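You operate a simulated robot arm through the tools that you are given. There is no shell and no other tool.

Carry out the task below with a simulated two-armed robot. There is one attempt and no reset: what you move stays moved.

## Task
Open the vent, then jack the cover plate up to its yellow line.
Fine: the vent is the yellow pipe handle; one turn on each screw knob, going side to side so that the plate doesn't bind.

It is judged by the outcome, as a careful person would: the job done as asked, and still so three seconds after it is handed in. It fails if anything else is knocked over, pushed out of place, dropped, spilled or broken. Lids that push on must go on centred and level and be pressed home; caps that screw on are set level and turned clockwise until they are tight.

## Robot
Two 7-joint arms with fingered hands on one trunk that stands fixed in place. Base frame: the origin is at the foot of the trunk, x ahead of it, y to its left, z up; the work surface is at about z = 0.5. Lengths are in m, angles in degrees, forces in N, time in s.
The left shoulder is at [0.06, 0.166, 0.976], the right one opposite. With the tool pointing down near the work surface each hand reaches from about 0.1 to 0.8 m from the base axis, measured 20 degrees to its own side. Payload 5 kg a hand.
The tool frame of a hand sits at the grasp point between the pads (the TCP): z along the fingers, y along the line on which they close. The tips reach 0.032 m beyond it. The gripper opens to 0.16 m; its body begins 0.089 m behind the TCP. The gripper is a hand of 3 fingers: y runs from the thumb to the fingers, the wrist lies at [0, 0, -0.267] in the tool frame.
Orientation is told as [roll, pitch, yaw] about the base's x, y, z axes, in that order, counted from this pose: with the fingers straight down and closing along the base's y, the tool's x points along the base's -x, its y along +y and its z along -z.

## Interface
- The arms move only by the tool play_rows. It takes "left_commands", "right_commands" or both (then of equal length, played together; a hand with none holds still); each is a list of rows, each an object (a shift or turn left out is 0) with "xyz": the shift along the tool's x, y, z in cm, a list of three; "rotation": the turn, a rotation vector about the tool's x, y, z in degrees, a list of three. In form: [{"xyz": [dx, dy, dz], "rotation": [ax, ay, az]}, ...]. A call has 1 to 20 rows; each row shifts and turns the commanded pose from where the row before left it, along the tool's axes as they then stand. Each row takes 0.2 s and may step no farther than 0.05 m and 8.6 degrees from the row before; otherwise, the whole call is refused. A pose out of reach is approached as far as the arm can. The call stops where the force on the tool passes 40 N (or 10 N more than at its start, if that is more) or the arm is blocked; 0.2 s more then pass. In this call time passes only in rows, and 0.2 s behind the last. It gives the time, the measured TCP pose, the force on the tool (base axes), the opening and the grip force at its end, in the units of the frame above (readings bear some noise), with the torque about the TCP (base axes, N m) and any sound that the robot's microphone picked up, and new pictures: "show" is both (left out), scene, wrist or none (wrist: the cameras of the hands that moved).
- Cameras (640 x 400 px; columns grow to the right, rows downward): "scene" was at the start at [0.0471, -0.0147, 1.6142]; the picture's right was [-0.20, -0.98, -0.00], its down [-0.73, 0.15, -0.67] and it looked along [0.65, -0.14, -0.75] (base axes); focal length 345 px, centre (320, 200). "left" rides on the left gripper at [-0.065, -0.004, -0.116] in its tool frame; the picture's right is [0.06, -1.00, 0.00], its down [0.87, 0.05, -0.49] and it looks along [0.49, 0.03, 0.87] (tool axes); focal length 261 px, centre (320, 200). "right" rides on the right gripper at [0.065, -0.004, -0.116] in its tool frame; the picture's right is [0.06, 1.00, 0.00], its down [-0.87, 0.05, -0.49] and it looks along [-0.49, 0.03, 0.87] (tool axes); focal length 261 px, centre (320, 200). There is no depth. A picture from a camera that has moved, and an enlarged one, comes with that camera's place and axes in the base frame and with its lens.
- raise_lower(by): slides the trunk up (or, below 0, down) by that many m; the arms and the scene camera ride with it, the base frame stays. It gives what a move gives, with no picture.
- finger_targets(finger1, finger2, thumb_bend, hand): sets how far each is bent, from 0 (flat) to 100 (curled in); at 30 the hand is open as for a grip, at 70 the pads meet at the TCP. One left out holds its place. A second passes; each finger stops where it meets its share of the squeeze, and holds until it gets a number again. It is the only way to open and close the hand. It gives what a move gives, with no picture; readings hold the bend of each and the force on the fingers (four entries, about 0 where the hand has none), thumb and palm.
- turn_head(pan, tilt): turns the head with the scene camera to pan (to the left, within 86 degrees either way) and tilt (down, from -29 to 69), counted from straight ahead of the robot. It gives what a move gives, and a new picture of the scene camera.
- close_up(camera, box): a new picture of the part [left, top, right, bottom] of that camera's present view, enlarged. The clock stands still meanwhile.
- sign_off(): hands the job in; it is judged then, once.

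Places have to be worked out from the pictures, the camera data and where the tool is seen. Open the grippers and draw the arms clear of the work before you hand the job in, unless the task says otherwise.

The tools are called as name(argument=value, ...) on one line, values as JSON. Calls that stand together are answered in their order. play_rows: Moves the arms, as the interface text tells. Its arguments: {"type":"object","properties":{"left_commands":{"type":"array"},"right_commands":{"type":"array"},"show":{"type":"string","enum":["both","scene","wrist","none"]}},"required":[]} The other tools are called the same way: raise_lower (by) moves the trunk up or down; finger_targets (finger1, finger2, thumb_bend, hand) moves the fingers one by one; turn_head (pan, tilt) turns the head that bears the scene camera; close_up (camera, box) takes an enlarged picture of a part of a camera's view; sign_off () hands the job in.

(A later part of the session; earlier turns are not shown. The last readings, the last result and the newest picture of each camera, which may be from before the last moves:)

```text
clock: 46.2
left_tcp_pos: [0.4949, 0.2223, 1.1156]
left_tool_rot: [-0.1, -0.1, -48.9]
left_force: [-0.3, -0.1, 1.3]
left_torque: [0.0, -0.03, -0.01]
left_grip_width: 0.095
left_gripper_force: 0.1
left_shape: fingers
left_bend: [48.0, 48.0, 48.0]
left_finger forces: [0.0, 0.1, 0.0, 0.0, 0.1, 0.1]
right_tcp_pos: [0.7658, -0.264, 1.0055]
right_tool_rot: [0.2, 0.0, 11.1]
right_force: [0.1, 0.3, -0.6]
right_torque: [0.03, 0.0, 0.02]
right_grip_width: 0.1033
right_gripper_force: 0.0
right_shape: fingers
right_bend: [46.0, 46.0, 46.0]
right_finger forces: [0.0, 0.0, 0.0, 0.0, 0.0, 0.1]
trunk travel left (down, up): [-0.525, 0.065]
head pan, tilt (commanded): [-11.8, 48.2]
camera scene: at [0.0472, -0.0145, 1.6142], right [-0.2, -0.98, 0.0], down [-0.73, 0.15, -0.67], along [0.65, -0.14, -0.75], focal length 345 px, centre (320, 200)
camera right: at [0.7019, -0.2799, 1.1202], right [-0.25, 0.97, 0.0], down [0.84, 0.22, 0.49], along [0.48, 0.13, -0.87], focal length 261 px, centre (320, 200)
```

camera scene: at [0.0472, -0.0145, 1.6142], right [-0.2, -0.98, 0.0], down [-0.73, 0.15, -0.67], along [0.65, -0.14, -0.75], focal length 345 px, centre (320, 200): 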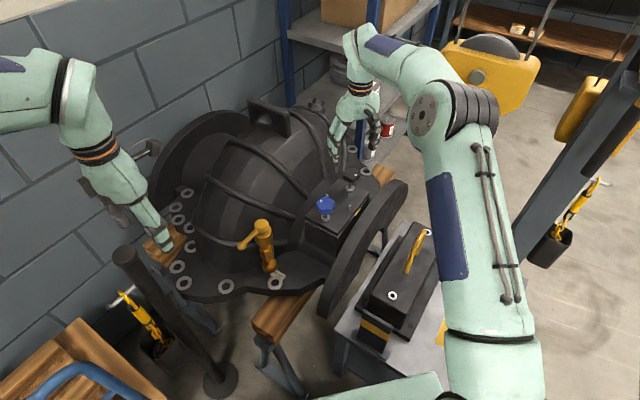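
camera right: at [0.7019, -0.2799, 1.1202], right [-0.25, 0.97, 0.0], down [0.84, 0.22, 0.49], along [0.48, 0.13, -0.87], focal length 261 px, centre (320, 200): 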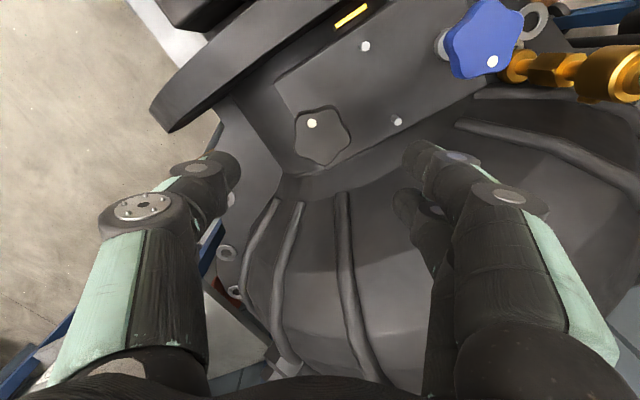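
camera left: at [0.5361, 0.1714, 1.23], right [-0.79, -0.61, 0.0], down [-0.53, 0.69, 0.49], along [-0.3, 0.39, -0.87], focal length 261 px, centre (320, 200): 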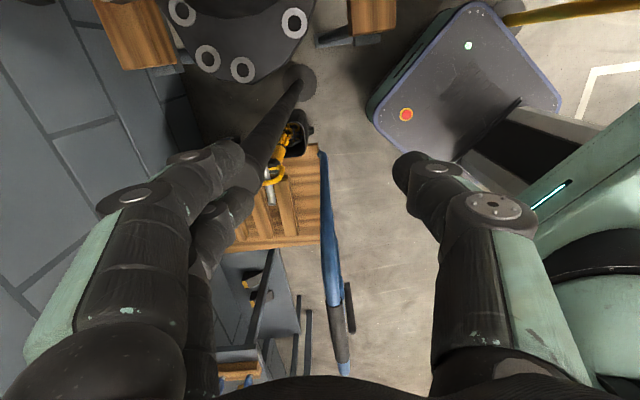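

Reach is fine over the black knob and it is centred under the hand. I wind on to about +88° and zoom to check the centring.

play_rows(right_commands=[{"rotation": [0, 0, -8.5]}, {"rotation": [0, 0, -8.5]}, {"rotation": [0, 0, -8.5]}, {"rotation": [0, 0, -8.5]}, {"rotation": [0, 0, -8.5]}, {"rotation": [0, 0, -8.5]}, {"rotation": [0, 0, -8.5]}, {"rotation": [0, 0, -8.5]}, {"rotation": [0, 0, -8.5]}, {"xyz": [0, 0, 3]}], show="wrist")

close_up(camera="right", box=[240, 90, 400, 190])

close_up(camera="scene", box=[290, 160, 390, 240])

close_up(camera="scene", box=[300, 210, 360, 250])

```text
clock: 48.4
left_tcp_pos: [0.4955, 0.2225, 1.116]
left_tool_rot: [0.0, 0.0, -49.0]
left_force: [0.2, -0.4, 0.0]
left_torque: [0.01, -0.02, 0.01]
left_grip_width: 0.095
left_gripper_force: 0.1
left_shape: fingers
left_bend: [48.0, 48.0, 48.0]
left_finger forces: [0.1, 0.1, 0.0, 0.0, 0.0, 0.1]
right_tcp_pos: [0.7654, -0.2643, 0.9752]
right_tool_rot: [-0.1, -0.2, 67.6]
right_force: [0.6, 0.1, -0.1]
right_torque: [0.0, -0.04, -0.01]
right_grip_width: 0.1035
right_gripper_force: 0.1
right_shape: fingers
right_bend: [46.0, 46.0, 46.0]
right_finger forces: [0.1, 0.1, 0.0, 0.1, 0.1, 0.0]
right hand out of reach, approached as far as the arm can: row 7, 8, 9
trunk travel left (down, up): [-0.525, 0.065]
head pan, tilt (commanded): [-11.8, 48.2]
camera right: at [0.7439, -0.3246, 1.0904], right [-0.95, 0.32, 0.0], down [0.28, 0.82, 0.49], along [0.16, 0.47, -0.87], focal length 261 px, centre (320, 200)
```

right: 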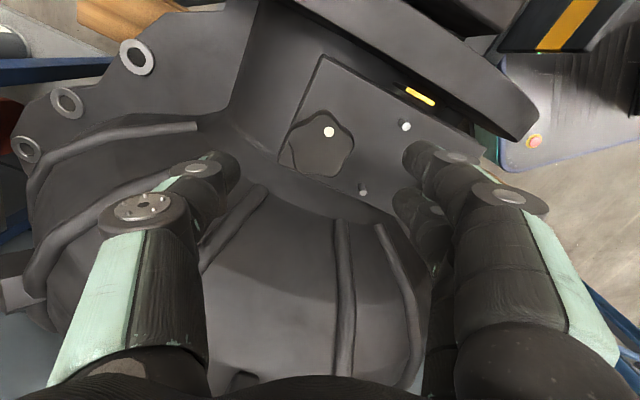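

```text
4.00 times, centred on (320, 140) of right
camera zoom: at [0.7439, -0.3246, 1.0904], right [-0.95, 0.32, 0.0], down [0.28, 0.82, 0.49], along [0.16, 0.47, -0.87], focal length 1043 px, centre (320, 440)
```

zoom: 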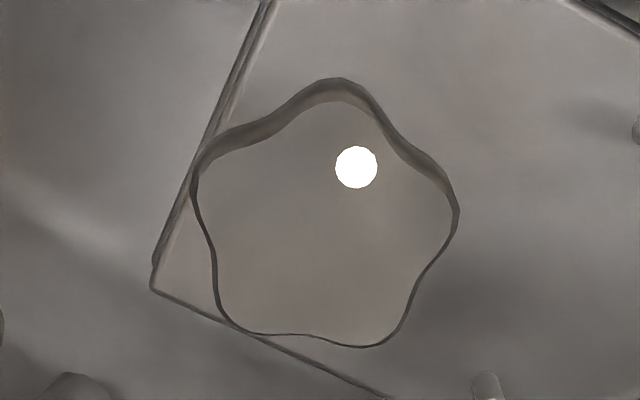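

```text
5.00 times, centred on (340, 200) of scene
camera zoom: at [0.0475, -0.014, 1.6142], right [-0.2, -0.98, 0.0], down [-0.73, 0.15, -0.67], along [0.65, -0.14, -0.75], focal length 1725 px, centre (220, 200)
```

zoom: 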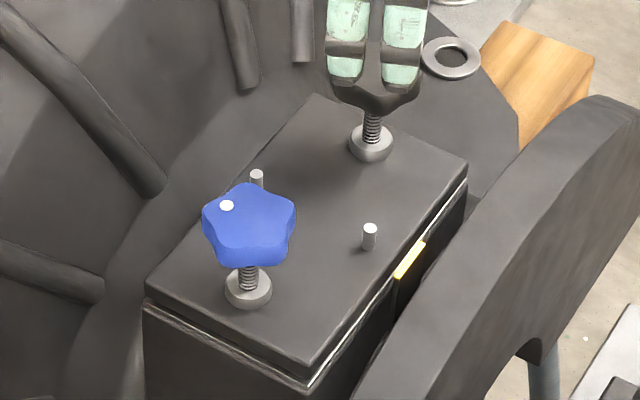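

```text
10.00 times, centred on (330, 230) of scene
camera zoom: at [0.0475, -0.014, 1.6142], right [-0.2, -0.98, 0.0], down [-0.73, 0.15, -0.67], along [0.65, -0.14, -0.75], focal length 3449 px, centre (220, -100)
```

zoom: 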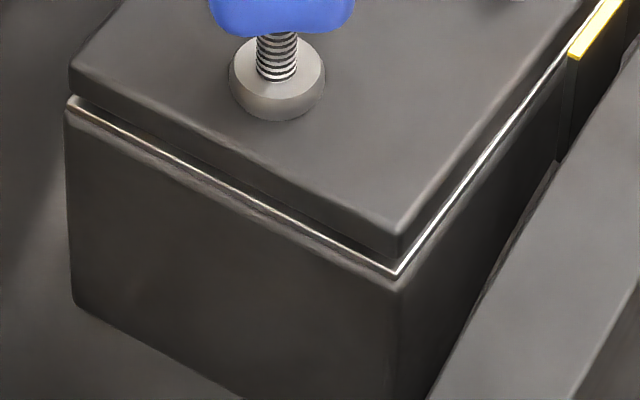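

Blue's dot has moved exactly half a turn and its end of the plate has risen about a millimetre. The black knob is centred under the hand at yaw 67.6° (the wrist's end here), so I lower onto it and grip.

play_rows(right_commands=[{"xyz": [0, 0, 2.5]}, {"xyz": [0, 0, 2.5]}, {"xyz": [0, 0, 1.5]}, {"xyz": [0, 0, 1.0]}], show="wrist")

finger_targets(hand="right", finger1=66, finger2=66, thumb_bend=64)

close_up(camera="right", box=[160, 100, 480, 300])

```text
clock: 49.4
left_tcp_pos: [0.4957, 0.222, 1.1156]
left_tool_rot: [0.0, 0.0, -48.9]
left_force: [-0.4, 0.3, 0.8]
left_torque: [0.01, -0.02, 0.01]
left_grip_width: 0.0951
left_gripper_force: 0.1
left_shape: fingers
left_bend: [48.0, 48.0, 48.0]
left_finger forces: [0.0, 0.1, 0.0, 0.1, 0.1, 0.0]
right_tcp_pos: [0.7644, -0.2628, 0.9001]
right_tool_rot: [-0.1, -0.1, 67.5]
right_force: [-0.1, 0.6, -0.8]
right_torque: [-0.01, 0.01, 0.04]
right_grip_width: 0.1034
right_gripper_force: 0.0
right_shape: fingers
right_bend: [46.0, 46.0, 46.0]
right_finger forces: [0.0, 0.1, 0.0, 0.1, 0.0, 0.0]
trunk travel left (down, up): [-0.525, 0.065]
head pan, tilt (commanded): [-11.8, 48.2]
camera right: at [0.744, -0.3245, 1.0152], right [-0.95, 0.32, 0.0], down [0.28, 0.82, 0.49], along [0.16, 0.47, -0.87], focal length 261 px, centre (320, 200)
```

right: 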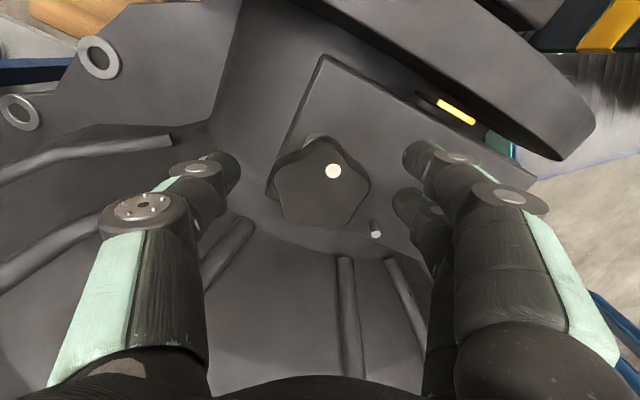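

```text
clock: 50.4
left_tcp_pos: [0.4967, 0.2223, 1.1149]
left_tool_rot: [-0.1, 0.0, -48.9]
left_force: [-0.5, 0.3, -0.4]
left_torque: [0.04, -0.03, 0.03]
left_grip_width: 0.0949
left_gripper_force: 0.1
left_shape: fingers
left_bend: [48.0, 48.0, 48.0]
left_finger forces: [0.1, 0.0, 0.0, 0.0, 0.1, 0.0]
right_tcp_pos: [0.765, -0.2624, 0.9006]
right_tool_rot: [0.1, -0.1, 67.6]
right_force: [-1.2, 0.5, -3.6]
right_torque: [-0.03, -0.05, 0.04]
right_grip_width: 0.0476
right_gripper_force: 9.3
right_shape: fingers
right_bend: [61.0, 61.0, 61.0]
right_finger forces: [5.2, 5.1, 0.1, 0.0, 8.8, 0.1]
trunk travel left (down, up): [-0.525, 0.065]
head pan, tilt (commanded): [-11.8, 48.2]
```

```text
2.00 times, centred on (320, 200) of right
camera zoom: at [0.744, -0.3245, 1.015], right [-0.95, 0.32, 0.0], down [0.28, 0.82, 0.49], along [0.16, 0.47, -0.87], focal length 521 px, centre (320, 200)
```

zoom: 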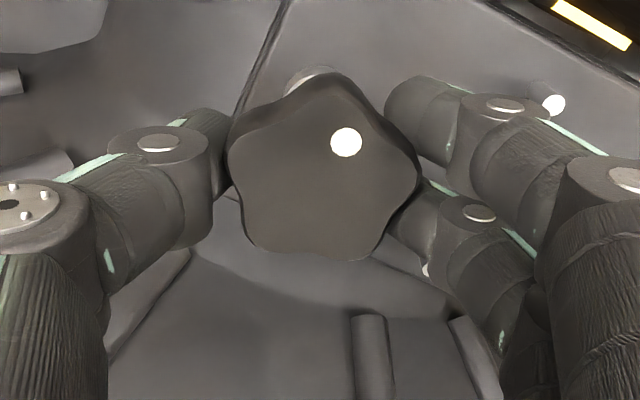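

The grip matches the blue one. I turn the black knob clockwise, first 90°, checking for slip.

play_rows(right_commands=[{"rotation": [0, 0, 8.2]}, {"rotation": [0, 0, 8.2]}, {"rotation": [0, 0, 8.2]}, {"rotation": [0, 0, 8.2]}, {"rotation": [0, 0, 8.2]}, {"rotation": [0, 0, 8.2]}, {"rotation": [0, 0, 8.2]}, {"rotation": [0, 0, 8.2]}, {"rotation": [0, 0, 8.2]}, {"rotation": [0, 0, 8.2]}, {"rotation": [0, 0, 8.0]}], show="both")

```text
clock: 52.8
left_tcp_pos: [0.4956, 0.2221, 1.1154]
left_tool_rot: [0.0, 0.0, -48.9]
left_force: [0.4, 0.4, 0.1]
left_torque: [0.0, 0.01, 0.02]
left_grip_width: 0.0948
left_gripper_force: 0.1
left_shape: fingers
left_bend: [48.0, 48.0, 48.0]
left_finger forces: [0.0, 0.1, 0.0, 0.0, 0.0, 0.1]
right_tcp_pos: [0.7658, -0.2618, 0.8996]
right_tool_rot: [0.1, -0.1, -22.4]
right_force: [-3.7, 2.4, -4.8]
right_torque: [0.01, 0.08, 0.09]
right_grip_width: 0.048
right_gripper_force: 9.7
right_shape: fingers
right_bend: [61.0, 61.0, 61.0]
right_finger forces: [6.4, 4.6, 0.0, 0.0, 8.8, 0.0]
trunk travel left (down, up): [-0.525, 0.065]
head pan, tilt (commanded): [-11.8, 48.2]
camera scene: at [0.0473, -0.0143, 1.6141], right [-0.2, -0.98, 0.0], down [-0.73, 0.15, -0.67], along [0.65, -0.14, -0.75], focal length 345 px, centre (320, 200)
camera right: at [0.7034, -0.2414, 1.0151], right [0.32, 0.95, 0.0], down [0.82, -0.28, 0.49], along [0.47, -0.16, -0.87], focal length 261 px, centre (320, 200)
```

scene: 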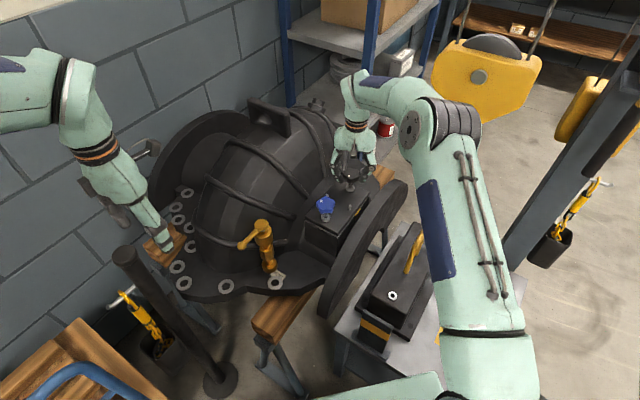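
right: 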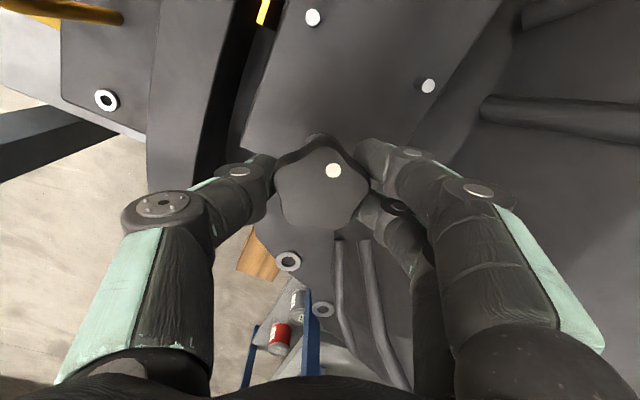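

No slip again, torque still low. I turn the second 90° on the black knob.

play_rows(right_commands=[{"rotation": [0, 0, 8.2]}, {"rotation": [0, 0, 8.2]}, {"rotation": [0, 0, 8.2]}, {"rotation": [0, 0, 8.2]}, {"rotation": [0, 0, 8.2]}, {"rotation": [0, 0, 8.2]}, {"rotation": [0, 0, 8.2]}, {"rotation": [0, 0, 8.2]}, {"rotation": [0, 0, 8.2]}, {"rotation": [0, 0, 8.2]}, {"rotation": [0, 0, 8.0]}], show="both")

close_up(camera="scene", box=[290, 160, 390, 240])

close_up(camera="scene", box=[340, 190, 390, 225])

```text
clock: 55.2
left_tcp_pos: [0.4957, 0.2233, 1.1142]
left_tool_rot: [0.0, 0.0, -48.9]
left_force: [0.3, -0.1, -0.3]
left_torque: [0.0, 0.02, 0.0]
left_grip_width: 0.0949
left_gripper_force: 0.1
left_shape: fingers
left_bend: [48.0, 48.0, 48.0]
left_finger forces: [0.0, 0.1, 0.0, 0.0, 0.1, 0.0]
right_tcp_pos: [0.7649, -0.2635, 0.9004]
right_tool_rot: [0.1, 0.2, -112.6]
right_force: [-0.5, 2.8, -5.1]
right_torque: [0.09, 0.07, 0.03]
right_grip_width: 0.0479
right_gripper_force: 10.2
right_shape: fingers
right_bend: [61.0, 61.0, 61.0]
right_finger forces: [5.6, 4.6, 0.1, 0.0, 9.8, 0.0]
trunk travel left (down, up): [-0.525, 0.065]
head pan, tilt (commanded): [-11.8, 48.2]
camera scene: at [0.0477, -0.0143, 1.6141], right [-0.2, -0.98, 0.0], down [-0.73, 0.15, -0.67], along [0.65, -0.14, -0.75], focal length 345 px, centre (320, 200)
camera right: at [0.7867, -0.201, 1.0154], right [0.95, -0.32, 0.0], down [-0.28, -0.82, 0.49], along [-0.16, -0.46, -0.87], focal length 261 px, centre (320, 200)
```

scene: 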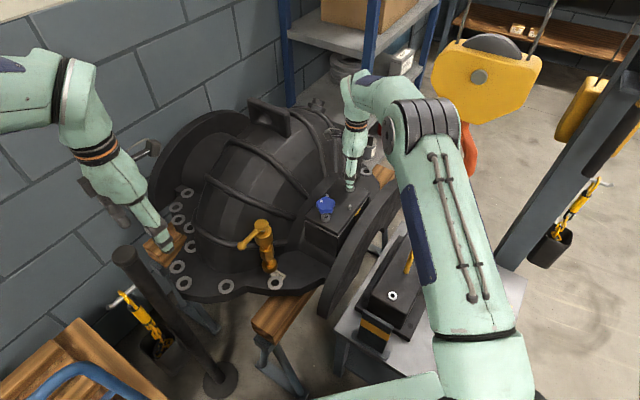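
right: 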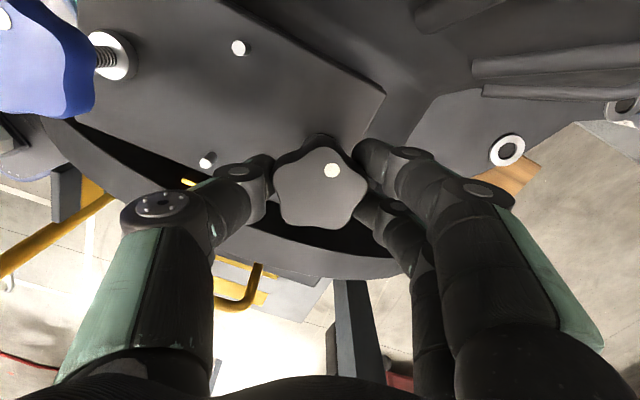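

```text
5.00 times, centred on (340, 200) of scene
camera zoom: at [0.0477, -0.0143, 1.6141], right [-0.2, -0.98, 0.0], down [-0.73, 0.15, -0.67], along [0.65, -0.14, -0.75], focal length 1725 px, centre (220, 200)
```

zoom: 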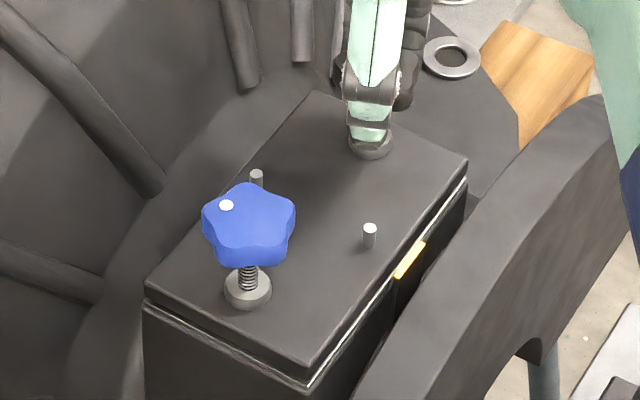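

```text
11.43 times, centred on (365, 208) of scene
camera zoom: at [0.0477, -0.0143, 1.6141], right [-0.2, -0.98, 0.0], down [-0.73, 0.15, -0.67], along [0.65, -0.14, -0.75], focal length 3942 px, centre (-194, 114)
```

zoom: 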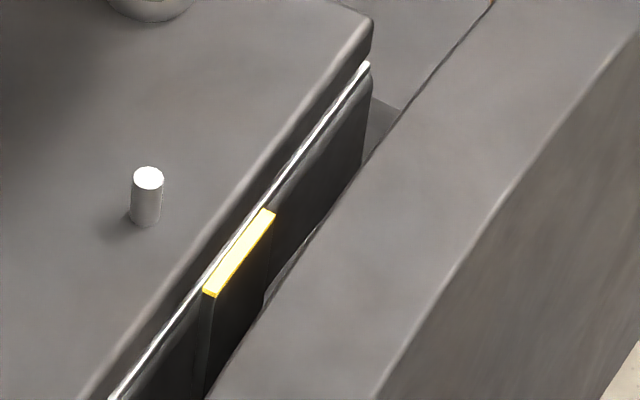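

The black side has followed and the bright rim under the plate is showing more: both ends have risen roughly equally. I release black, rise, and go back over blue, winding the wrist back.

finger_targets(hand="right", finger1=46, finger2=46, thumb_bend=46)

play_rows(right_commands=[{"xyz": [0, 0, -2.5]}, {"xyz": [0, 0, -4]}, {"xyz": [0, 0, -4]}, {"xyz": [1.84, -4.43, 0]}, {"xyz": [1.84, -4.43, 0]}, {"xyz": [1.84, -4.43, 0]}, {"rotation": [0, 0, -8.5]}, {"rotation": [0, 0, -8.5]}, {"rotation": [0, 0, -8.5]}, {"rotation": [0, 0, -8.5]}, {"rotation": [0, 0, -8.5]}, {"rotation": [0, 0, -8.5]}, {"rotation": [0, 0, -8.5]}, {"rotation": [0, 0, -8.5]}, {"rotation": [0, 0, -8.5]}, {"rotation": [0, 0, -8.5]}, {"rotation": [0, 0, -8.5]}, {"rotation": [0, 0, -8.5]}, {"rotation": [0, 0, -8.5]}, {"rotation": [0, 0, -8.5]}], show="both")

close_up(camera="scene", box=[300, 160, 400, 240])

```text
clock: 56.2
left_tcp_pos: [0.495, 0.2221, 1.1153]
left_tool_rot: [0.1, 0.0, -48.9]
left_force: [0.5, -0.7, 0.6]
left_torque: [0.05, 0.02, -0.02]
left_grip_width: 0.095
left_gripper_force: 0.0
left_shape: fingers
left_bend: [48.0, 48.0, 48.0]
left_finger forces: [0.0, 0.0, 0.0, 0.0, 0.0, 0.0]
right_tcp_pos: [0.7644, -0.2634, 0.9007]
right_tool_rot: [0.2, 0.2, -112.4]
right_force: [-0.4, 0.0, -0.2]
right_torque: [0.02, 0.0, 0.0]
right_grip_width: 0.103
right_gripper_force: 0.1
right_shape: fingers
right_bend: [46.0, 46.0, 46.0]
right_finger forces: [0.0, 0.0, 0.1, 0.1, 0.0, 0.0]
trunk travel left (down, up): [-0.525, 0.065]
head pan, tilt (commanded): [-11.8, 48.2]
```

```text
clock: 60.4
left_tcp_pos: [0.4945, 0.2216, 1.1151]
left_tool_rot: [-0.1, 0.1, -48.9]
left_force: [0.9, 0.6, 0.3]
left_torque: [0.0, 0.01, 0.0]
left_grip_width: 0.0947
left_gripper_force: 0.1
left_shape: fingers
left_bend: [48.0, 48.0, 48.0]
left_finger forces: [0.1, 0.1, 0.0, 0.0, 0.0, 0.0]
right_tcp_pos: [0.6643, -0.1616, 1.0052]
right_tool_rot: [0.1, -0.2, 6.7]
right_force: [-0.2, 0.4, 0.6]
right_torque: [0.02, 0.0, 0.0]
right_grip_width: 0.1033
right_gripper_force: 0.0
right_shape: fingers
right_bend: [46.0, 46.0, 46.0]
right_finger forces: [0.0, 0.1, 0.0, 0.1, 0.0, 0.1]
trunk travel left (down, up): [-0.525, 0.065]
head pan, tilt (commanded): [-11.8, 48.2]
camera scene: at [0.0472, -0.0145, 1.6142], right [-0.2, -0.98, 0.0], down [-0.73, 0.15, -0.67], along [0.65, -0.14, -0.75], focal length 345 px, centre (320, 200)
camera right: at [0.599, -0.1734, 1.1202], right [-0.18, 0.98, 0.0], down [0.86, 0.15, 0.49], along [0.49, 0.09, -0.87], focal length 261 px, centre (320, 200)
```

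scene: 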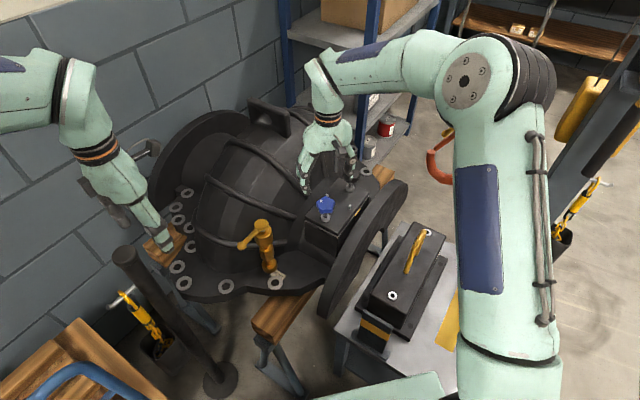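
right: 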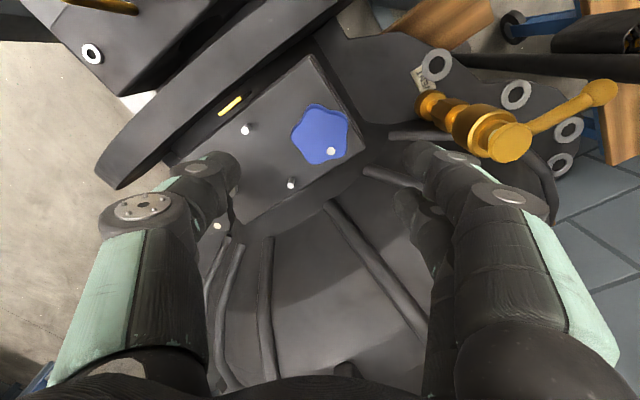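

```text
5.00 times, centred on (350, 200) of scene
camera zoom: at [0.0472, -0.0145, 1.6142], right [-0.2, -0.98, 0.0], down [-0.73, 0.15, -0.67], along [0.65, -0.14, -0.75], focal length 1725 px, centre (170, 200)
```

zoom: 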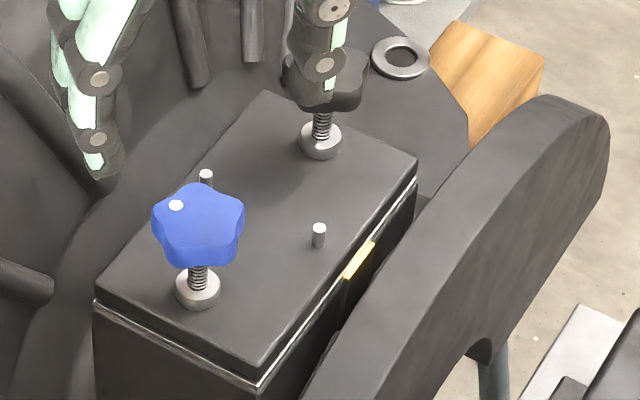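

Everything is in place for blue's second half turn. I wind to +90°, descend onto the knob again at z ≈ 0.90 and grip.

play_rows(right_commands=[{"rotation": [0, 0, -8.3]}, {"rotation": [0, 0, -8.3]}, {"rotation": [0, 0, -8.3]}, {"rotation": [0, 0, -8.3]}, {"rotation": [0, 0, -8.3]}, {"rotation": [0, 0, -8.3]}, {"rotation": [0, 0, -8.3]}, {"rotation": [0, 0, -8.3]}, {"rotation": [0, 0, -8.3]}, {"rotation": [0, 0, -8.3]}, {"xyz": [0, 0, 3]}, {"xyz": [0, 0, 3]}, {"xyz": [0, 0, 2.5]}, {"xyz": [0, 0, 1.9]}], show="wrist")

finger_targets(hand="right", finger1=66, finger2=66, thumb_bend=64)

close_up(camera="right", box=[160, 100, 480, 300])

```text
clock: 63.4
left_tcp_pos: [0.4961, 0.2212, 1.1145]
left_tool_rot: [0.0, 0.0, -49.0]
left_force: [-0.4, -0.1, -0.7]
left_torque: [-0.01, 0.02, -0.02]
left_grip_width: 0.0951
left_gripper_force: 0.1
left_shape: fingers
left_bend: [48.0, 48.0, 48.0]
left_finger forces: [0.0, 0.0, 0.0, 0.0, 0.0, 0.0]
right_tcp_pos: [0.6629, -0.1614, 0.901]
right_tool_rot: [-0.1, -0.1, 89.8]
right_force: [-0.1, 0.5, 0.1]
right_torque: [0.03, -0.01, 0.01]
right_grip_width: 0.1035
right_gripper_force: 0.1
right_shape: fingers
right_bend: [46.0, 46.0, 46.0]
right_finger forces: [0.0, 0.1, 0.0, 0.0, 0.0, 0.0]
trunk travel left (down, up): [-0.525, 0.065]
head pan, tilt (commanded): [-11.8, 48.2]
camera right: at [0.6668, -0.2262, 1.0153], right [-1.0, -0.06, 0.0], down [-0.05, 0.87, 0.49], along [-0.03, 0.49, -0.87], focal length 261 px, centre (320, 200)
```

right: 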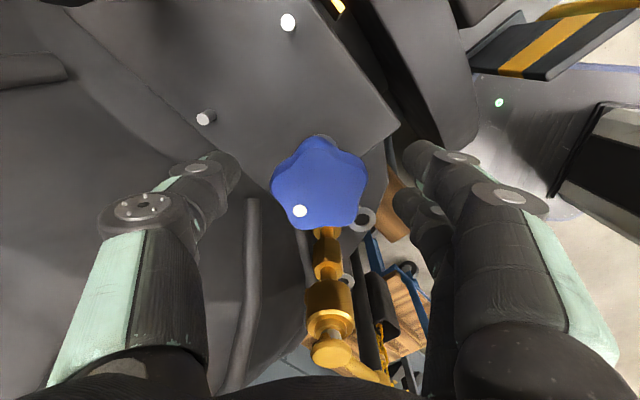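

```text
clock: 64.4
left_tcp_pos: [0.4962, 0.2218, 1.1156]
left_tool_rot: [0.0, 0.1, -48.8]
left_force: [-0.4, 0.3, -0.2]
left_torque: [-0.01, 0.01, 0.04]
left_grip_width: 0.0948
left_gripper_force: 0.1
left_shape: fingers
left_bend: [48.0, 48.0, 48.0]
left_finger forces: [0.0, 0.1, 0.1, 0.0, 0.2, 0.0]
right_tcp_pos: [0.6625, -0.1613, 0.8993]
right_tool_rot: [-0.1, -0.1, 89.6]
right_force: [-0.9, 1.2, -6.2]
right_torque: [0.02, -0.02, 0.02]
right_grip_width: 0.0475
right_gripper_force: 9.7
right_shape: fingers
right_bend: [61.0, 61.0, 61.0]
right_finger forces: [5.2, 5.5, 0.0, 0.0, 8.9, 0.0]
trunk travel left (down, up): [-0.525, 0.065]
head pan, tilt (commanded): [-11.8, 48.2]
```

```text
2.00 times, centred on (320, 200) of right
camera zoom: at [0.6667, -0.2263, 1.0154], right [-1.0, -0.06, 0.0], down [-0.05, 0.87, 0.49], along [-0.03, 0.49, -0.87], focal length 521 px, centre (320, 200)
```

zoom: 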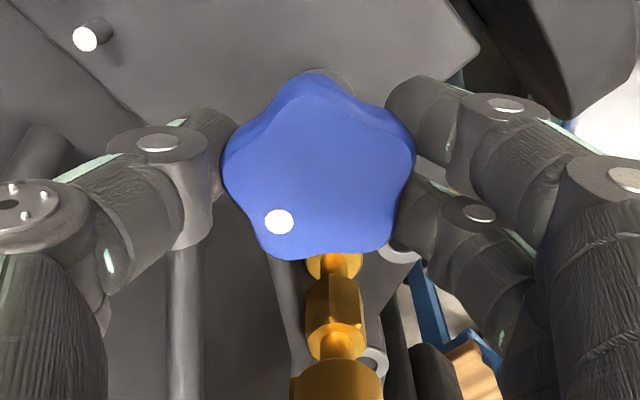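

Gripped with the dot now on the other side as expected. I turn blue clockwise through its second half turn, in two steps.

play_rows(right_commands=[{"rotation": [0, 0, 8.2]}, {"rotation": [0, 0, 8.2]}, {"rotation": [0, 0, 8.2]}, {"rotation": [0, 0, 8.2]}, {"rotation": [0, 0, 8.2]}, {"rotation": [0, 0, 8.2]}, {"rotation": [0, 0, 8.2]}, {"rotation": [0, 0, 8.2]}, {"rotation": [0, 0, 8.2]}, {"rotation": [0, 0, 8.2]}, {"rotation": [0, 0, 8.0]}], show="both")

close_up(camera="scene", box=[340, 190, 390, 225])

```text
clock: 66.8
left_tcp_pos: [0.4953, 0.2214, 1.1155]
left_tool_rot: [0.0, 0.0, -48.9]
left_force: [-0.5, -0.1, -0.1]
left_torque: [0.0, 0.0, 0.0]
left_grip_width: 0.0949
left_gripper_force: 0.0
left_shape: fingers
left_bend: [48.0, 48.0, 48.0]
left_finger forces: [0.0, 0.1, 0.0, 0.0, 0.1, 0.0]
right_tcp_pos: [0.6637, -0.1619, 0.8995]
right_tool_rot: [0.2, 0.0, -0.5]
right_force: [-4.6, 3.5, -9.1]
right_torque: [0.07, 0.1, 0.06]
right_grip_width: 0.0484
right_gripper_force: 10.4
right_shape: fingers
right_bend: [61.0, 61.0, 61.0]
right_finger forces: [7.6, 5.8, 0.1, 0.1, 7.8, 0.0]
trunk travel left (down, up): [-0.525, 0.065]
head pan, tilt (commanded): [-11.8, 48.2]
camera scene: at [0.0476, -0.014, 1.6141], right [-0.2, -0.98, 0.0], down [-0.73, 0.15, -0.67], along [0.65, -0.14, -0.75], focal length 345 px, centre (320, 200)
camera right: at [0.5982, -0.1644, 1.0159], right [-0.05, 1.0, 0.0], down [0.87, 0.05, 0.49], along [0.49, 0.03, -0.87], focal length 261 px, centre (320, 200)
```

scene: 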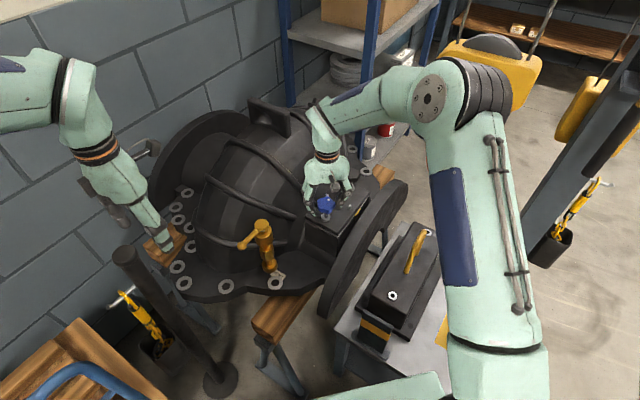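
right: 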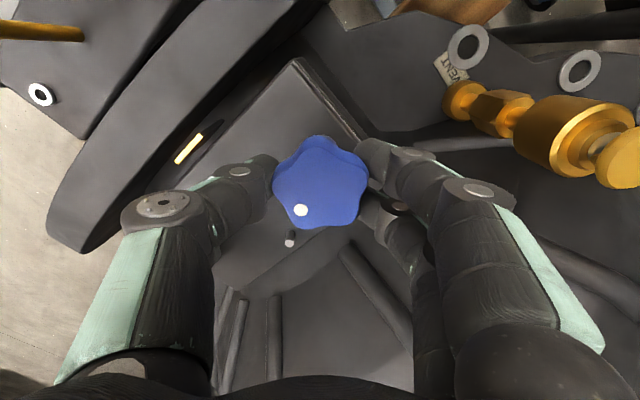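

```text
11.43 times, centred on (365, 208) of scene
camera zoom: at [0.0476, -0.014, 1.6141], right [-0.2, -0.98, 0.0], down [-0.73, 0.15, -0.67], along [0.65, -0.14, -0.75], focal length 3942 px, centre (-194, 114)
```

zoom: 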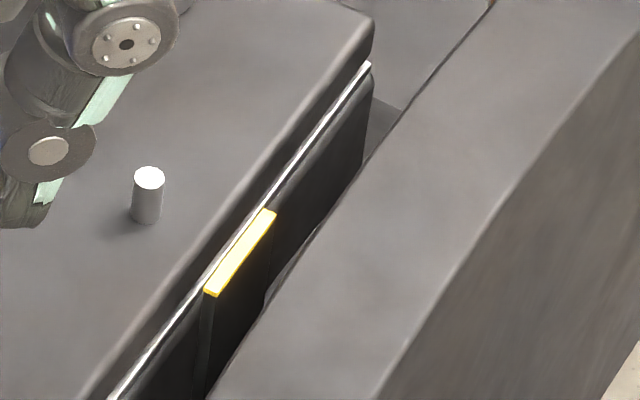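

No slip, and the pin's exposed length is shrinking as the plate climbs. I turn blue's remaining 90°.

play_rows(right_commands=[{"rotation": [0, 0, 8.2]}, {"rotation": [0, 0, 8.2]}, {"rotation": [0, 0, 8.2]}, {"rotation": [0, 0, 8.2]}, {"rotation": [0, 0, 8.2]}, {"rotation": [0, 0, 8.2]}, {"rotation": [0, 0, 8.2]}, {"rotation": [0, 0, 8.2]}, {"rotation": [0, 0, 8.2]}, {"rotation": [0, 0, 8.2]}, {"rotation": [0, 0, 8.0]}], show="both")

close_up(camera="scene", box=[340, 190, 390, 225])

close_up(camera="scene", box=[300, 210, 360, 250])

```text
clock: 69.2
left_tcp_pos: [0.4957, 0.2219, 1.115]
left_tool_rot: [0.0, 0.0, -48.7]
left_force: [0.4, -0.1, 1.2]
left_torque: [0.0, 0.0, -0.01]
left_grip_width: 0.0951
left_gripper_force: 0.1
left_shape: fingers
left_bend: [48.0, 48.0, 48.0]
left_finger forces: [0.0, 0.0, 0.0, 0.0, 0.0, 0.1]
right_tcp_pos: [0.6634, -0.1617, 0.9]
right_tool_rot: [0.1, 0.1, -90.5]
right_force: [-3.1, 5.2, -9.1]
right_torque: [0.08, 0.11, 0.16]
right_grip_width: 0.0481
right_gripper_force: 11.1
right_shape: fingers
right_bend: [61.0, 61.0, 61.0]
right_finger forces: [7.0, 4.2, 0.0, 0.0, 10.3, 0.0]
trunk travel left (down, up): [-0.525, 0.065]
head pan, tilt (commanded): [-11.8, 48.2]
camera scene: at [0.0478, -0.0139, 1.6141], right [-0.2, -0.98, 0.0], down [-0.73, 0.15, -0.67], along [0.65, -0.14, -0.75], focal length 345 px, centre (320, 200)
camera right: at [0.6607, -0.0957, 1.0161], right [1.0, 0.05, 0.0], down [0.05, -0.87, 0.49], along [0.03, -0.49, -0.87], focal length 261 px, centre (320, 200)
```

scene: 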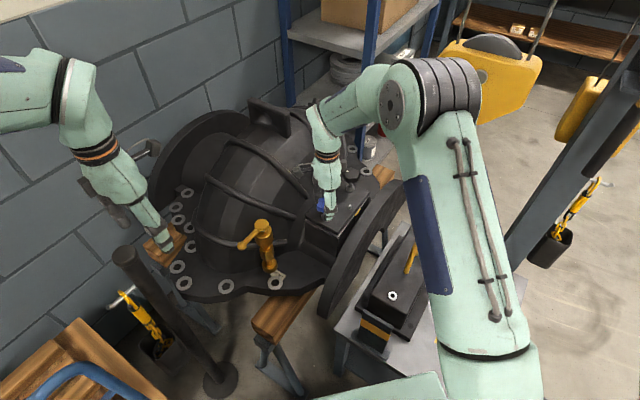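
right: 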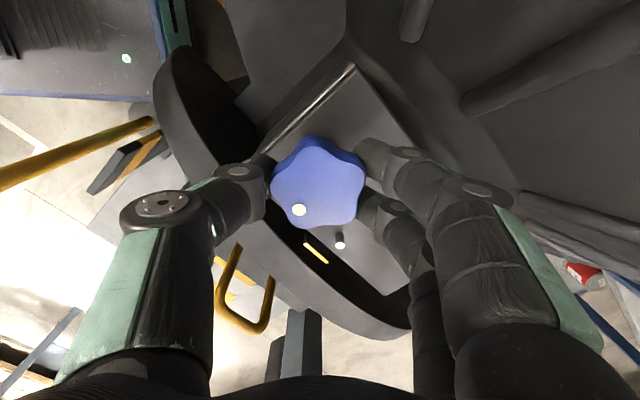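

```text
11.43 times, centred on (365, 208) of scene
camera zoom: at [0.0478, -0.0139, 1.6141], right [-0.2, -0.98, 0.0], down [-0.73, 0.15, -0.67], along [0.65, -0.14, -0.75], focal length 3942 px, centre (-194, 114)
```

zoom: 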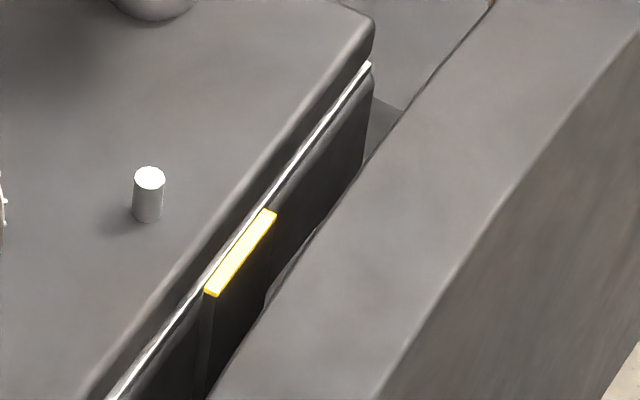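

```text
10.00 times, centred on (330, 230) of scene
camera zoom: at [0.0478, -0.0139, 1.6141], right [-0.2, -0.98, 0.0], down [-0.73, 0.15, -0.67], along [0.65, -0.14, -0.75], focal length 3449 px, centre (220, -100)
```

zoom: 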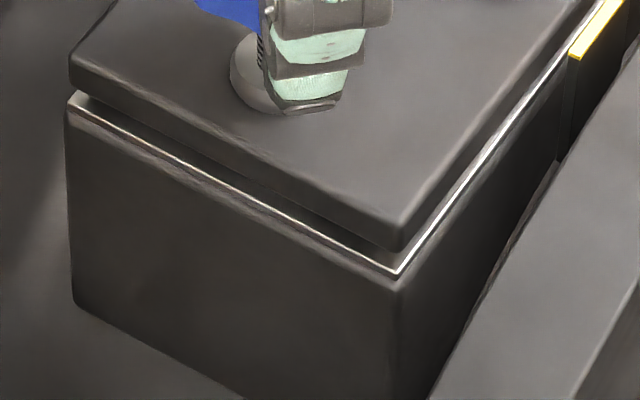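

A clear dark gap now shows under the near end of the plate. I release blue and go over to black for its second half turn.

finger_targets(hand="right", finger1=46, finger2=46, thumb_bend=46)

play_rows(right_commands=[{"xyz": [0, 0, -2.5]}, {"xyz": [0, 0, -4]}, {"xyz": [0, 0, -4]}, {"xyz": [-3.38, 3.4, 0]}, {"xyz": [-3.38, 3.4, 0]}, {"xyz": [-3.38, 3.4, 0]}, {"rotation": [0, 0, -8.5]}, {"rotation": [0, 0, -8.5]}, {"rotation": [0, 0, -8.5]}, {"rotation": [0, 0, -8.5]}, {"rotation": [0, 0, -8.5]}, {"rotation": [0, 0, -8.5]}, {"rotation": [0, 0, -8.5]}, {"rotation": [0, 0, -8.5]}, {"rotation": [0, 0, -8.5]}, {"rotation": [0, 0, -8.5]}, {"rotation": [0, 0, -8.5]}, {"rotation": [0, 0, -8.5]}, {"rotation": [0, 0, -8.5]}, {"rotation": [0, 0, -8.5]}], show="wrist")

close_up(camera="right", box=[260, 0, 500, 150])

```text
clock: 70.2
left_tcp_pos: [0.496, 0.2228, 1.1156]
left_tool_rot: [-0.1, 0.0, -49.0]
left_force: [0.1, 0.1, 0.1]
left_torque: [0.03, -0.04, 0.03]
left_grip_width: 0.0947
left_gripper_force: 0.1
left_shape: fingers
left_bend: [48.0, 48.0, 48.0]
left_finger forces: [0.0, 0.1, 0.0, 0.0, 0.0, 0.0]
right_tcp_pos: [0.664, -0.1612, 0.8998]
right_tool_rot: [0.1, 0.1, -90.4]
right_force: [0.6, -0.3, -0.7]
right_torque: [0.02, 0.0, -0.01]
right_grip_width: 0.1027
right_gripper_force: 0.1
right_shape: fingers
right_bend: [46.0, 46.0, 46.0]
right_finger forces: [0.0, 0.0, 0.1, 0.0, 0.0, 0.0]
trunk travel left (down, up): [-0.525, 0.065]
head pan, tilt (commanded): [-11.8, 48.2]
```

```text
clock: 74.4
left_tcp_pos: [0.4967, 0.2219, 1.116]
left_tool_rot: [0.0, 0.0, -48.9]
left_force: [0.3, -0.4, 0.3]
left_torque: [0.02, 0.02, -0.02]
left_grip_width: 0.0948
left_gripper_force: 0.1
left_shape: fingers
left_bend: [48.0, 48.0, 48.0]
left_finger forces: [0.0, 0.0, 0.0, 0.1, 0.0, 0.0]
right_tcp_pos: [0.7641, -0.2638, 1.0056]
right_tool_rot: [0.0, -0.1, 28.8]
right_force: [-0.9, 0.6, -0.8]
right_torque: [0.0, 0.02, 0.02]
right_grip_width: 0.103
right_gripper_force: 0.0
right_shape: fingers
right_bend: [46.0, 46.0, 46.0]
right_finger forces: [0.1, 0.0, 0.0, 0.0, 0.0, 0.0]
trunk travel left (down, up): [-0.525, 0.065]
head pan, tilt (commanded): [-11.8, 48.2]
camera right: at [0.709, -0.298, 1.1214], right [-0.53, 0.84, 0.0], down [0.73, 0.47, 0.49], along [0.42, 0.26, -0.87], focal length 261 px, centre (320, 200)
```

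right: 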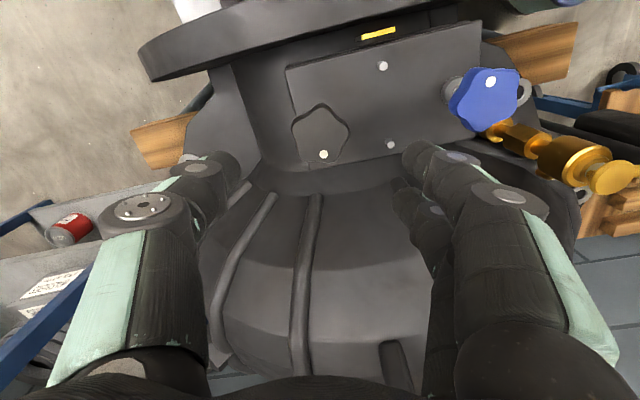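

```text
2.67 times, centred on (380, 75) of right
camera zoom: at [0.709, -0.298, 1.1214], right [-0.53, 0.84, 0.0], down [0.73, 0.47, 0.49], along [0.42, 0.26, -0.87], focal length 695 px, centre (160, 533)
```

zoom: 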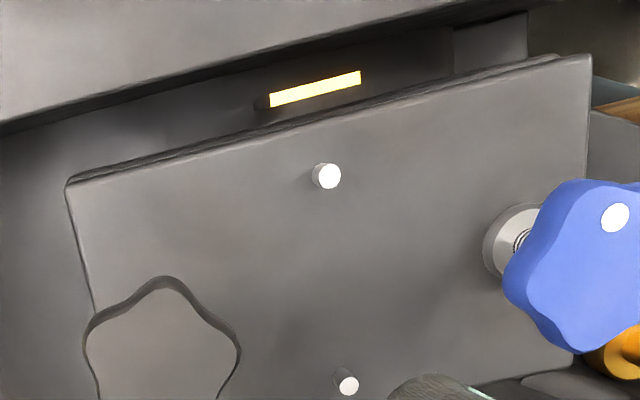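

Black is centred again. I wind to its 67° end, descend to z ≈ 0.90 and grip.

play_rows(right_commands=[{"rotation": [0, 0, -7.6]}, {"rotation": [0, 0, -7.6]}, {"rotation": [0, 0, -7.6]}, {"rotation": [0, 0, -7.6]}, {"rotation": [0, 0, -7.6]}, {"xyz": [0, 0, 3]}, {"xyz": [0, 0, 3]}, {"xyz": [0, 0, 2.5]}, {"xyz": [0, 0, 2.0]}], show="wrist")

finger_targets(hand="right", finger1=66, finger2=66, thumb_bend=64)

close_up(camera="right", box=[160, 100, 480, 300])

```text
clock: 76.4
left_tcp_pos: [0.4965, 0.2224, 1.1162]
left_tool_rot: [-0.1, 0.0, -48.9]
left_force: [0.2, 0.4, -0.2]
left_torque: [0.0, 0.04, 0.0]
left_grip_width: 0.0948
left_gripper_force: 0.0
left_shape: fingers
left_bend: [48.0, 48.0, 48.0]
left_finger forces: [0.0, 0.0, 0.0, 0.1, 0.0, 0.0]
right_tcp_pos: [0.7652, -0.2655, 0.9001]
right_tool_rot: [0.0, 0.0, 66.6]
right_force: [0.1, -0.5, 0.4]
right_torque: [0.0, 0.0, 0.02]
right_grip_width: 0.1034
right_gripper_force: 0.0
right_shape: fingers
right_bend: [46.0, 46.0, 46.0]
right_finger forces: [0.0, 0.1, 0.0, 0.0, 0.0, 0.0]
trunk travel left (down, up): [-0.525, 0.065]
head pan, tilt (commanded): [-11.8, 48.2]
camera right: at [0.7429, -0.3254, 1.015], right [-0.94, 0.34, 0.0], down [0.29, 0.82, 0.49], along [0.17, 0.46, -0.87], focal length 261 px, centre (320, 200)
```

right: 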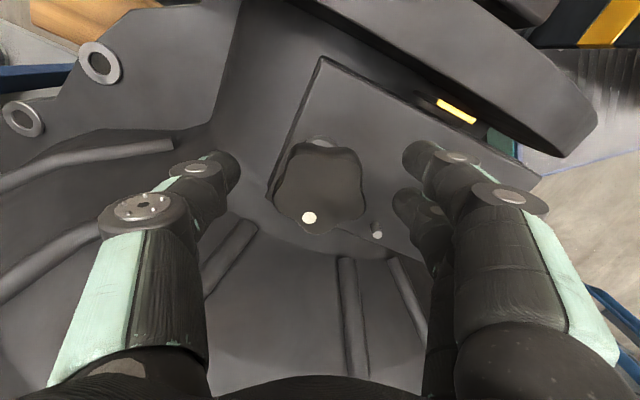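

```text
clock: 77.4
left_tcp_pos: [0.4952, 0.2217, 1.1151]
left_tool_rot: [0.0, 0.0, -48.9]
left_force: [-0.5, 0.4, -0.4]
left_torque: [0.02, -0.01, 0.0]
left_grip_width: 0.0946
left_gripper_force: 0.0
left_shape: fingers
left_bend: [48.0, 48.0, 48.0]
left_finger forces: [0.0, 0.0, 0.0, 0.1, 0.0, 0.0]
right_tcp_pos: [0.7642, -0.265, 0.9002]
right_tool_rot: [0.0, -0.1, 66.6]
right_force: [-1.6, 1.4, -3.6]
right_torque: [-0.02, -0.01, -0.02]
right_grip_width: 0.0476
right_gripper_force: 9.8
right_shape: fingers
right_bend: [61.0, 61.0, 61.0]
right_finger forces: [5.4, 5.6, 0.0, 0.0, 8.7, 0.0]
trunk travel left (down, up): [-0.525, 0.065]
head pan, tilt (commanded): [-11.8, 48.2]
```

```text
2.00 times, centred on (320, 200) of right
camera zoom: at [0.7427, -0.3251, 1.0153], right [-0.94, 0.34, 0.0], down [0.29, 0.82, 0.49], along [0.17, 0.46, -0.87], focal length 521 px, centre (320, 200)
```

zoom: 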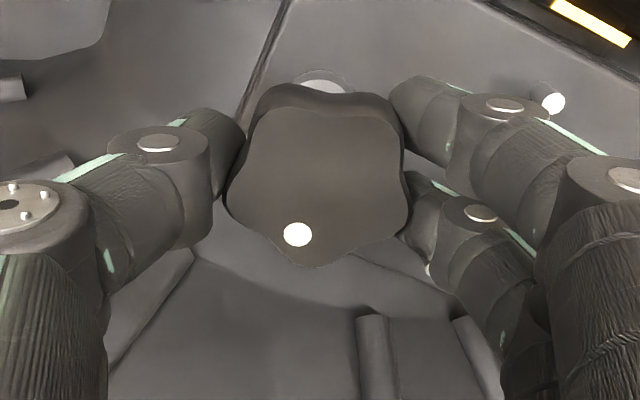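

The grip is good. I turn black its second half turn, in two 90° steps.

play_rows(right_commands=[{"rotation": [0, 0, 8.2]}, {"rotation": [0, 0, 8.2]}, {"rotation": [0, 0, 8.2]}, {"rotation": [0, 0, 8.2]}, {"rotation": [0, 0, 8.2]}, {"rotation": [0, 0, 8.2]}, {"rotation": [0, 0, 8.2]}, {"rotation": [0, 0, 8.2]}, {"rotation": [0, 0, 8.2]}, {"rotation": [0, 0, 8.2]}, {"rotation": [0, 0, 8.0]}], show="wrist")

play_rows(right_commands=[{"rotation": [0, 0, 8.2]}, {"rotation": [0, 0, 8.2]}, {"rotation": [0, 0, 8.2]}, {"rotation": [0, 0, 8.2]}, {"rotation": [0, 0, 8.2]}, {"rotation": [0, 0, 8.2]}, {"rotation": [0, 0, 8.2]}, {"rotation": [0, 0, 8.2]}, {"rotation": [0, 0, 8.2]}, {"rotation": [0, 0, 8.2]}, {"rotation": [0, 0, 8.0]}], show="both")

close_up(camera="scene", box=[340, 190, 390, 225])

close_up(camera="scene", box=[300, 210, 360, 250])

```text
clock: 79.8
left_tcp_pos: [0.4955, 0.222, 1.1162]
left_tool_rot: [0.0, 0.0, -48.9]
left_force: [-0.1, -0.5, -0.6]
left_torque: [0.03, -0.02, 0.01]
left_grip_width: 0.0949
left_gripper_force: 0.1
left_shape: fingers
left_bend: [48.0, 48.0, 48.0]
left_finger forces: [0.0, 0.0, 0.0, 0.1, 0.0, 0.0]
right_tcp_pos: [0.7648, -0.2624, 0.8999]
right_tool_rot: [0.2, 0.0, -23.5]
right_force: [-6.5, 5.3, -11.3]
right_torque: [0.07, 0.19, 0.0]
right_grip_width: 0.048
right_gripper_force: 10.5
right_shape: fingers
right_bend: [61.0, 61.0, 61.0]
right_finger forces: [7.4, 4.9, 0.0, 0.0, 8.3, 0.0]
trunk travel left (down, up): [-0.525, 0.065]
head pan, tilt (commanded): [-11.8, 48.2]
camera right: at [0.7033, -0.2404, 1.016], right [0.34, 0.94, 0.0], down [0.82, -0.3, 0.49], along [0.46, -0.17, -0.87], focal length 261 px, centre (320, 200)
```

right: 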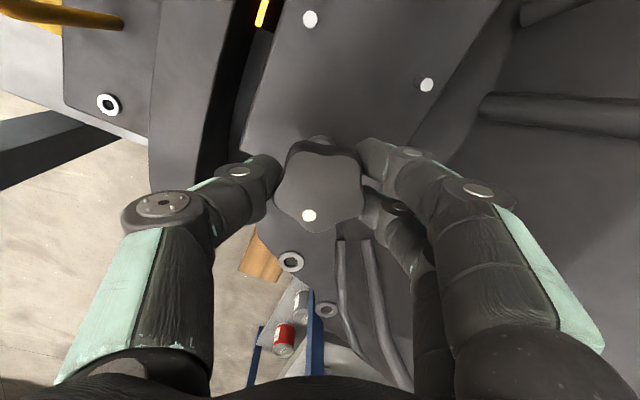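

```text
clock: 82.2
left_tcp_pos: [0.4958, 0.2229, 1.1156]
left_tool_rot: [0.0, 0.0, -48.9]
left_force: [0.9, 0.0, 0.2]
left_torque: [0.01, -0.01, -0.01]
left_grip_width: 0.0949
left_gripper_force: 0.0
left_shape: fingers
left_bend: [48.0, 48.0, 48.0]
left_finger forces: [0.0, 0.0, 0.0, 0.0, 0.0, 0.0]
right_tcp_pos: [0.7658, -0.2635, 0.9008]
right_tool_rot: [0.1, 0.2, -113.5]
right_force: [2.3, 9.9, -8.7]
right_torque: [0.23, 0.0, 0.05]
right_grip_width: 0.048
right_gripper_force: 10.7
right_shape: fingers
right_bend: [61.0, 61.0, 61.0]
right_finger forces: [6.8, 4.3, 0.1, 0.0, 9.6, 0.1]
trunk travel left (down, up): [-0.525, 0.065]
head pan, tilt (commanded): [-11.8, 48.2]
camera scene: at [0.0484, -0.0134, 1.6141], right [-0.2, -0.98, 0.0], down [-0.73, 0.15, -0.67], along [0.65, -0.14, -0.75], focal length 345 px, centre (320, 200)
camera right: at [0.7879, -0.2011, 1.0161], right [0.94, -0.34, 0.0], down [-0.3, -0.82, 0.49], along [-0.17, -0.46, -0.87], focal length 261 px, centre (320, 200)
```

scene: 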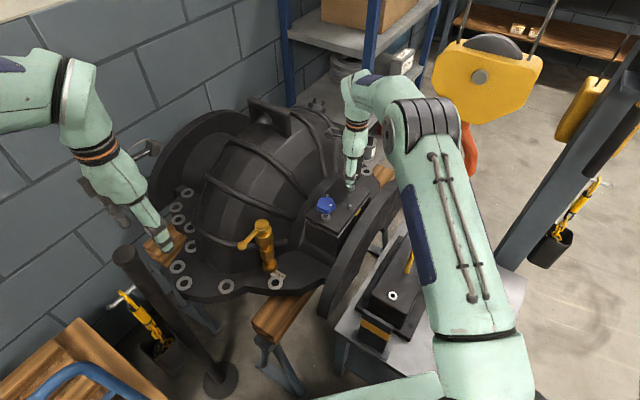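
right: 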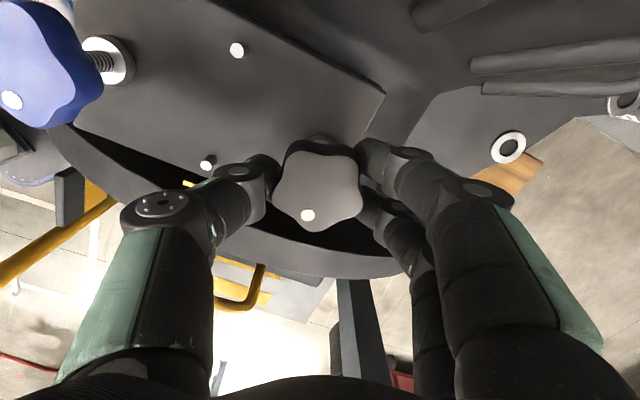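

```text
11.43 times, centred on (365, 208) of scene
camera zoom: at [0.0484, -0.0134, 1.6141], right [-0.2, -0.98, 0.0], down [-0.73, 0.15, -0.67], along [0.65, -0.14, -0.75], focal length 3942 px, centre (-194, 114)
```

zoom: 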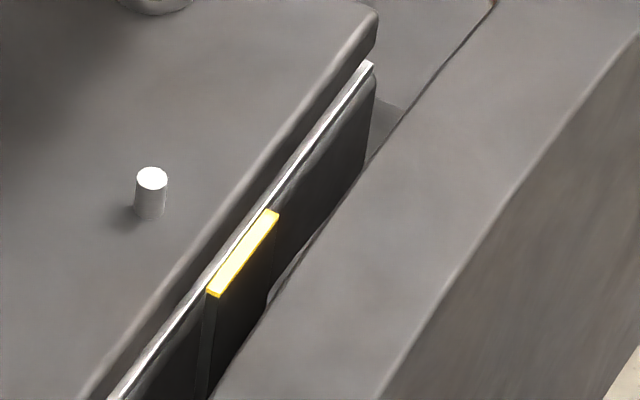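

```text
10.00 times, centred on (330, 230) of scene
camera zoom: at [0.0484, -0.0134, 1.6141], right [-0.2, -0.98, 0.0], down [-0.73, 0.15, -0.67], along [0.65, -0.14, -0.75], focal length 3449 px, centre (220, -100)
```

zoom: 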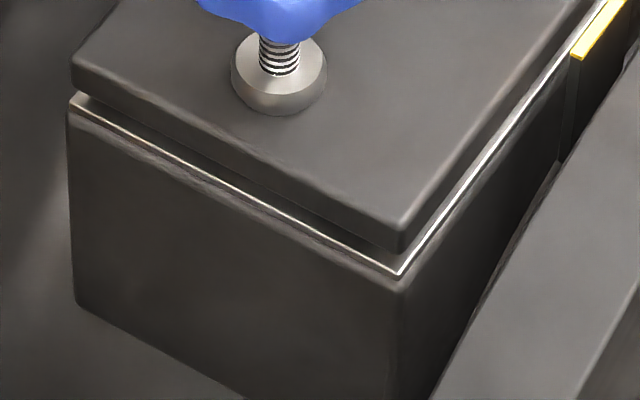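

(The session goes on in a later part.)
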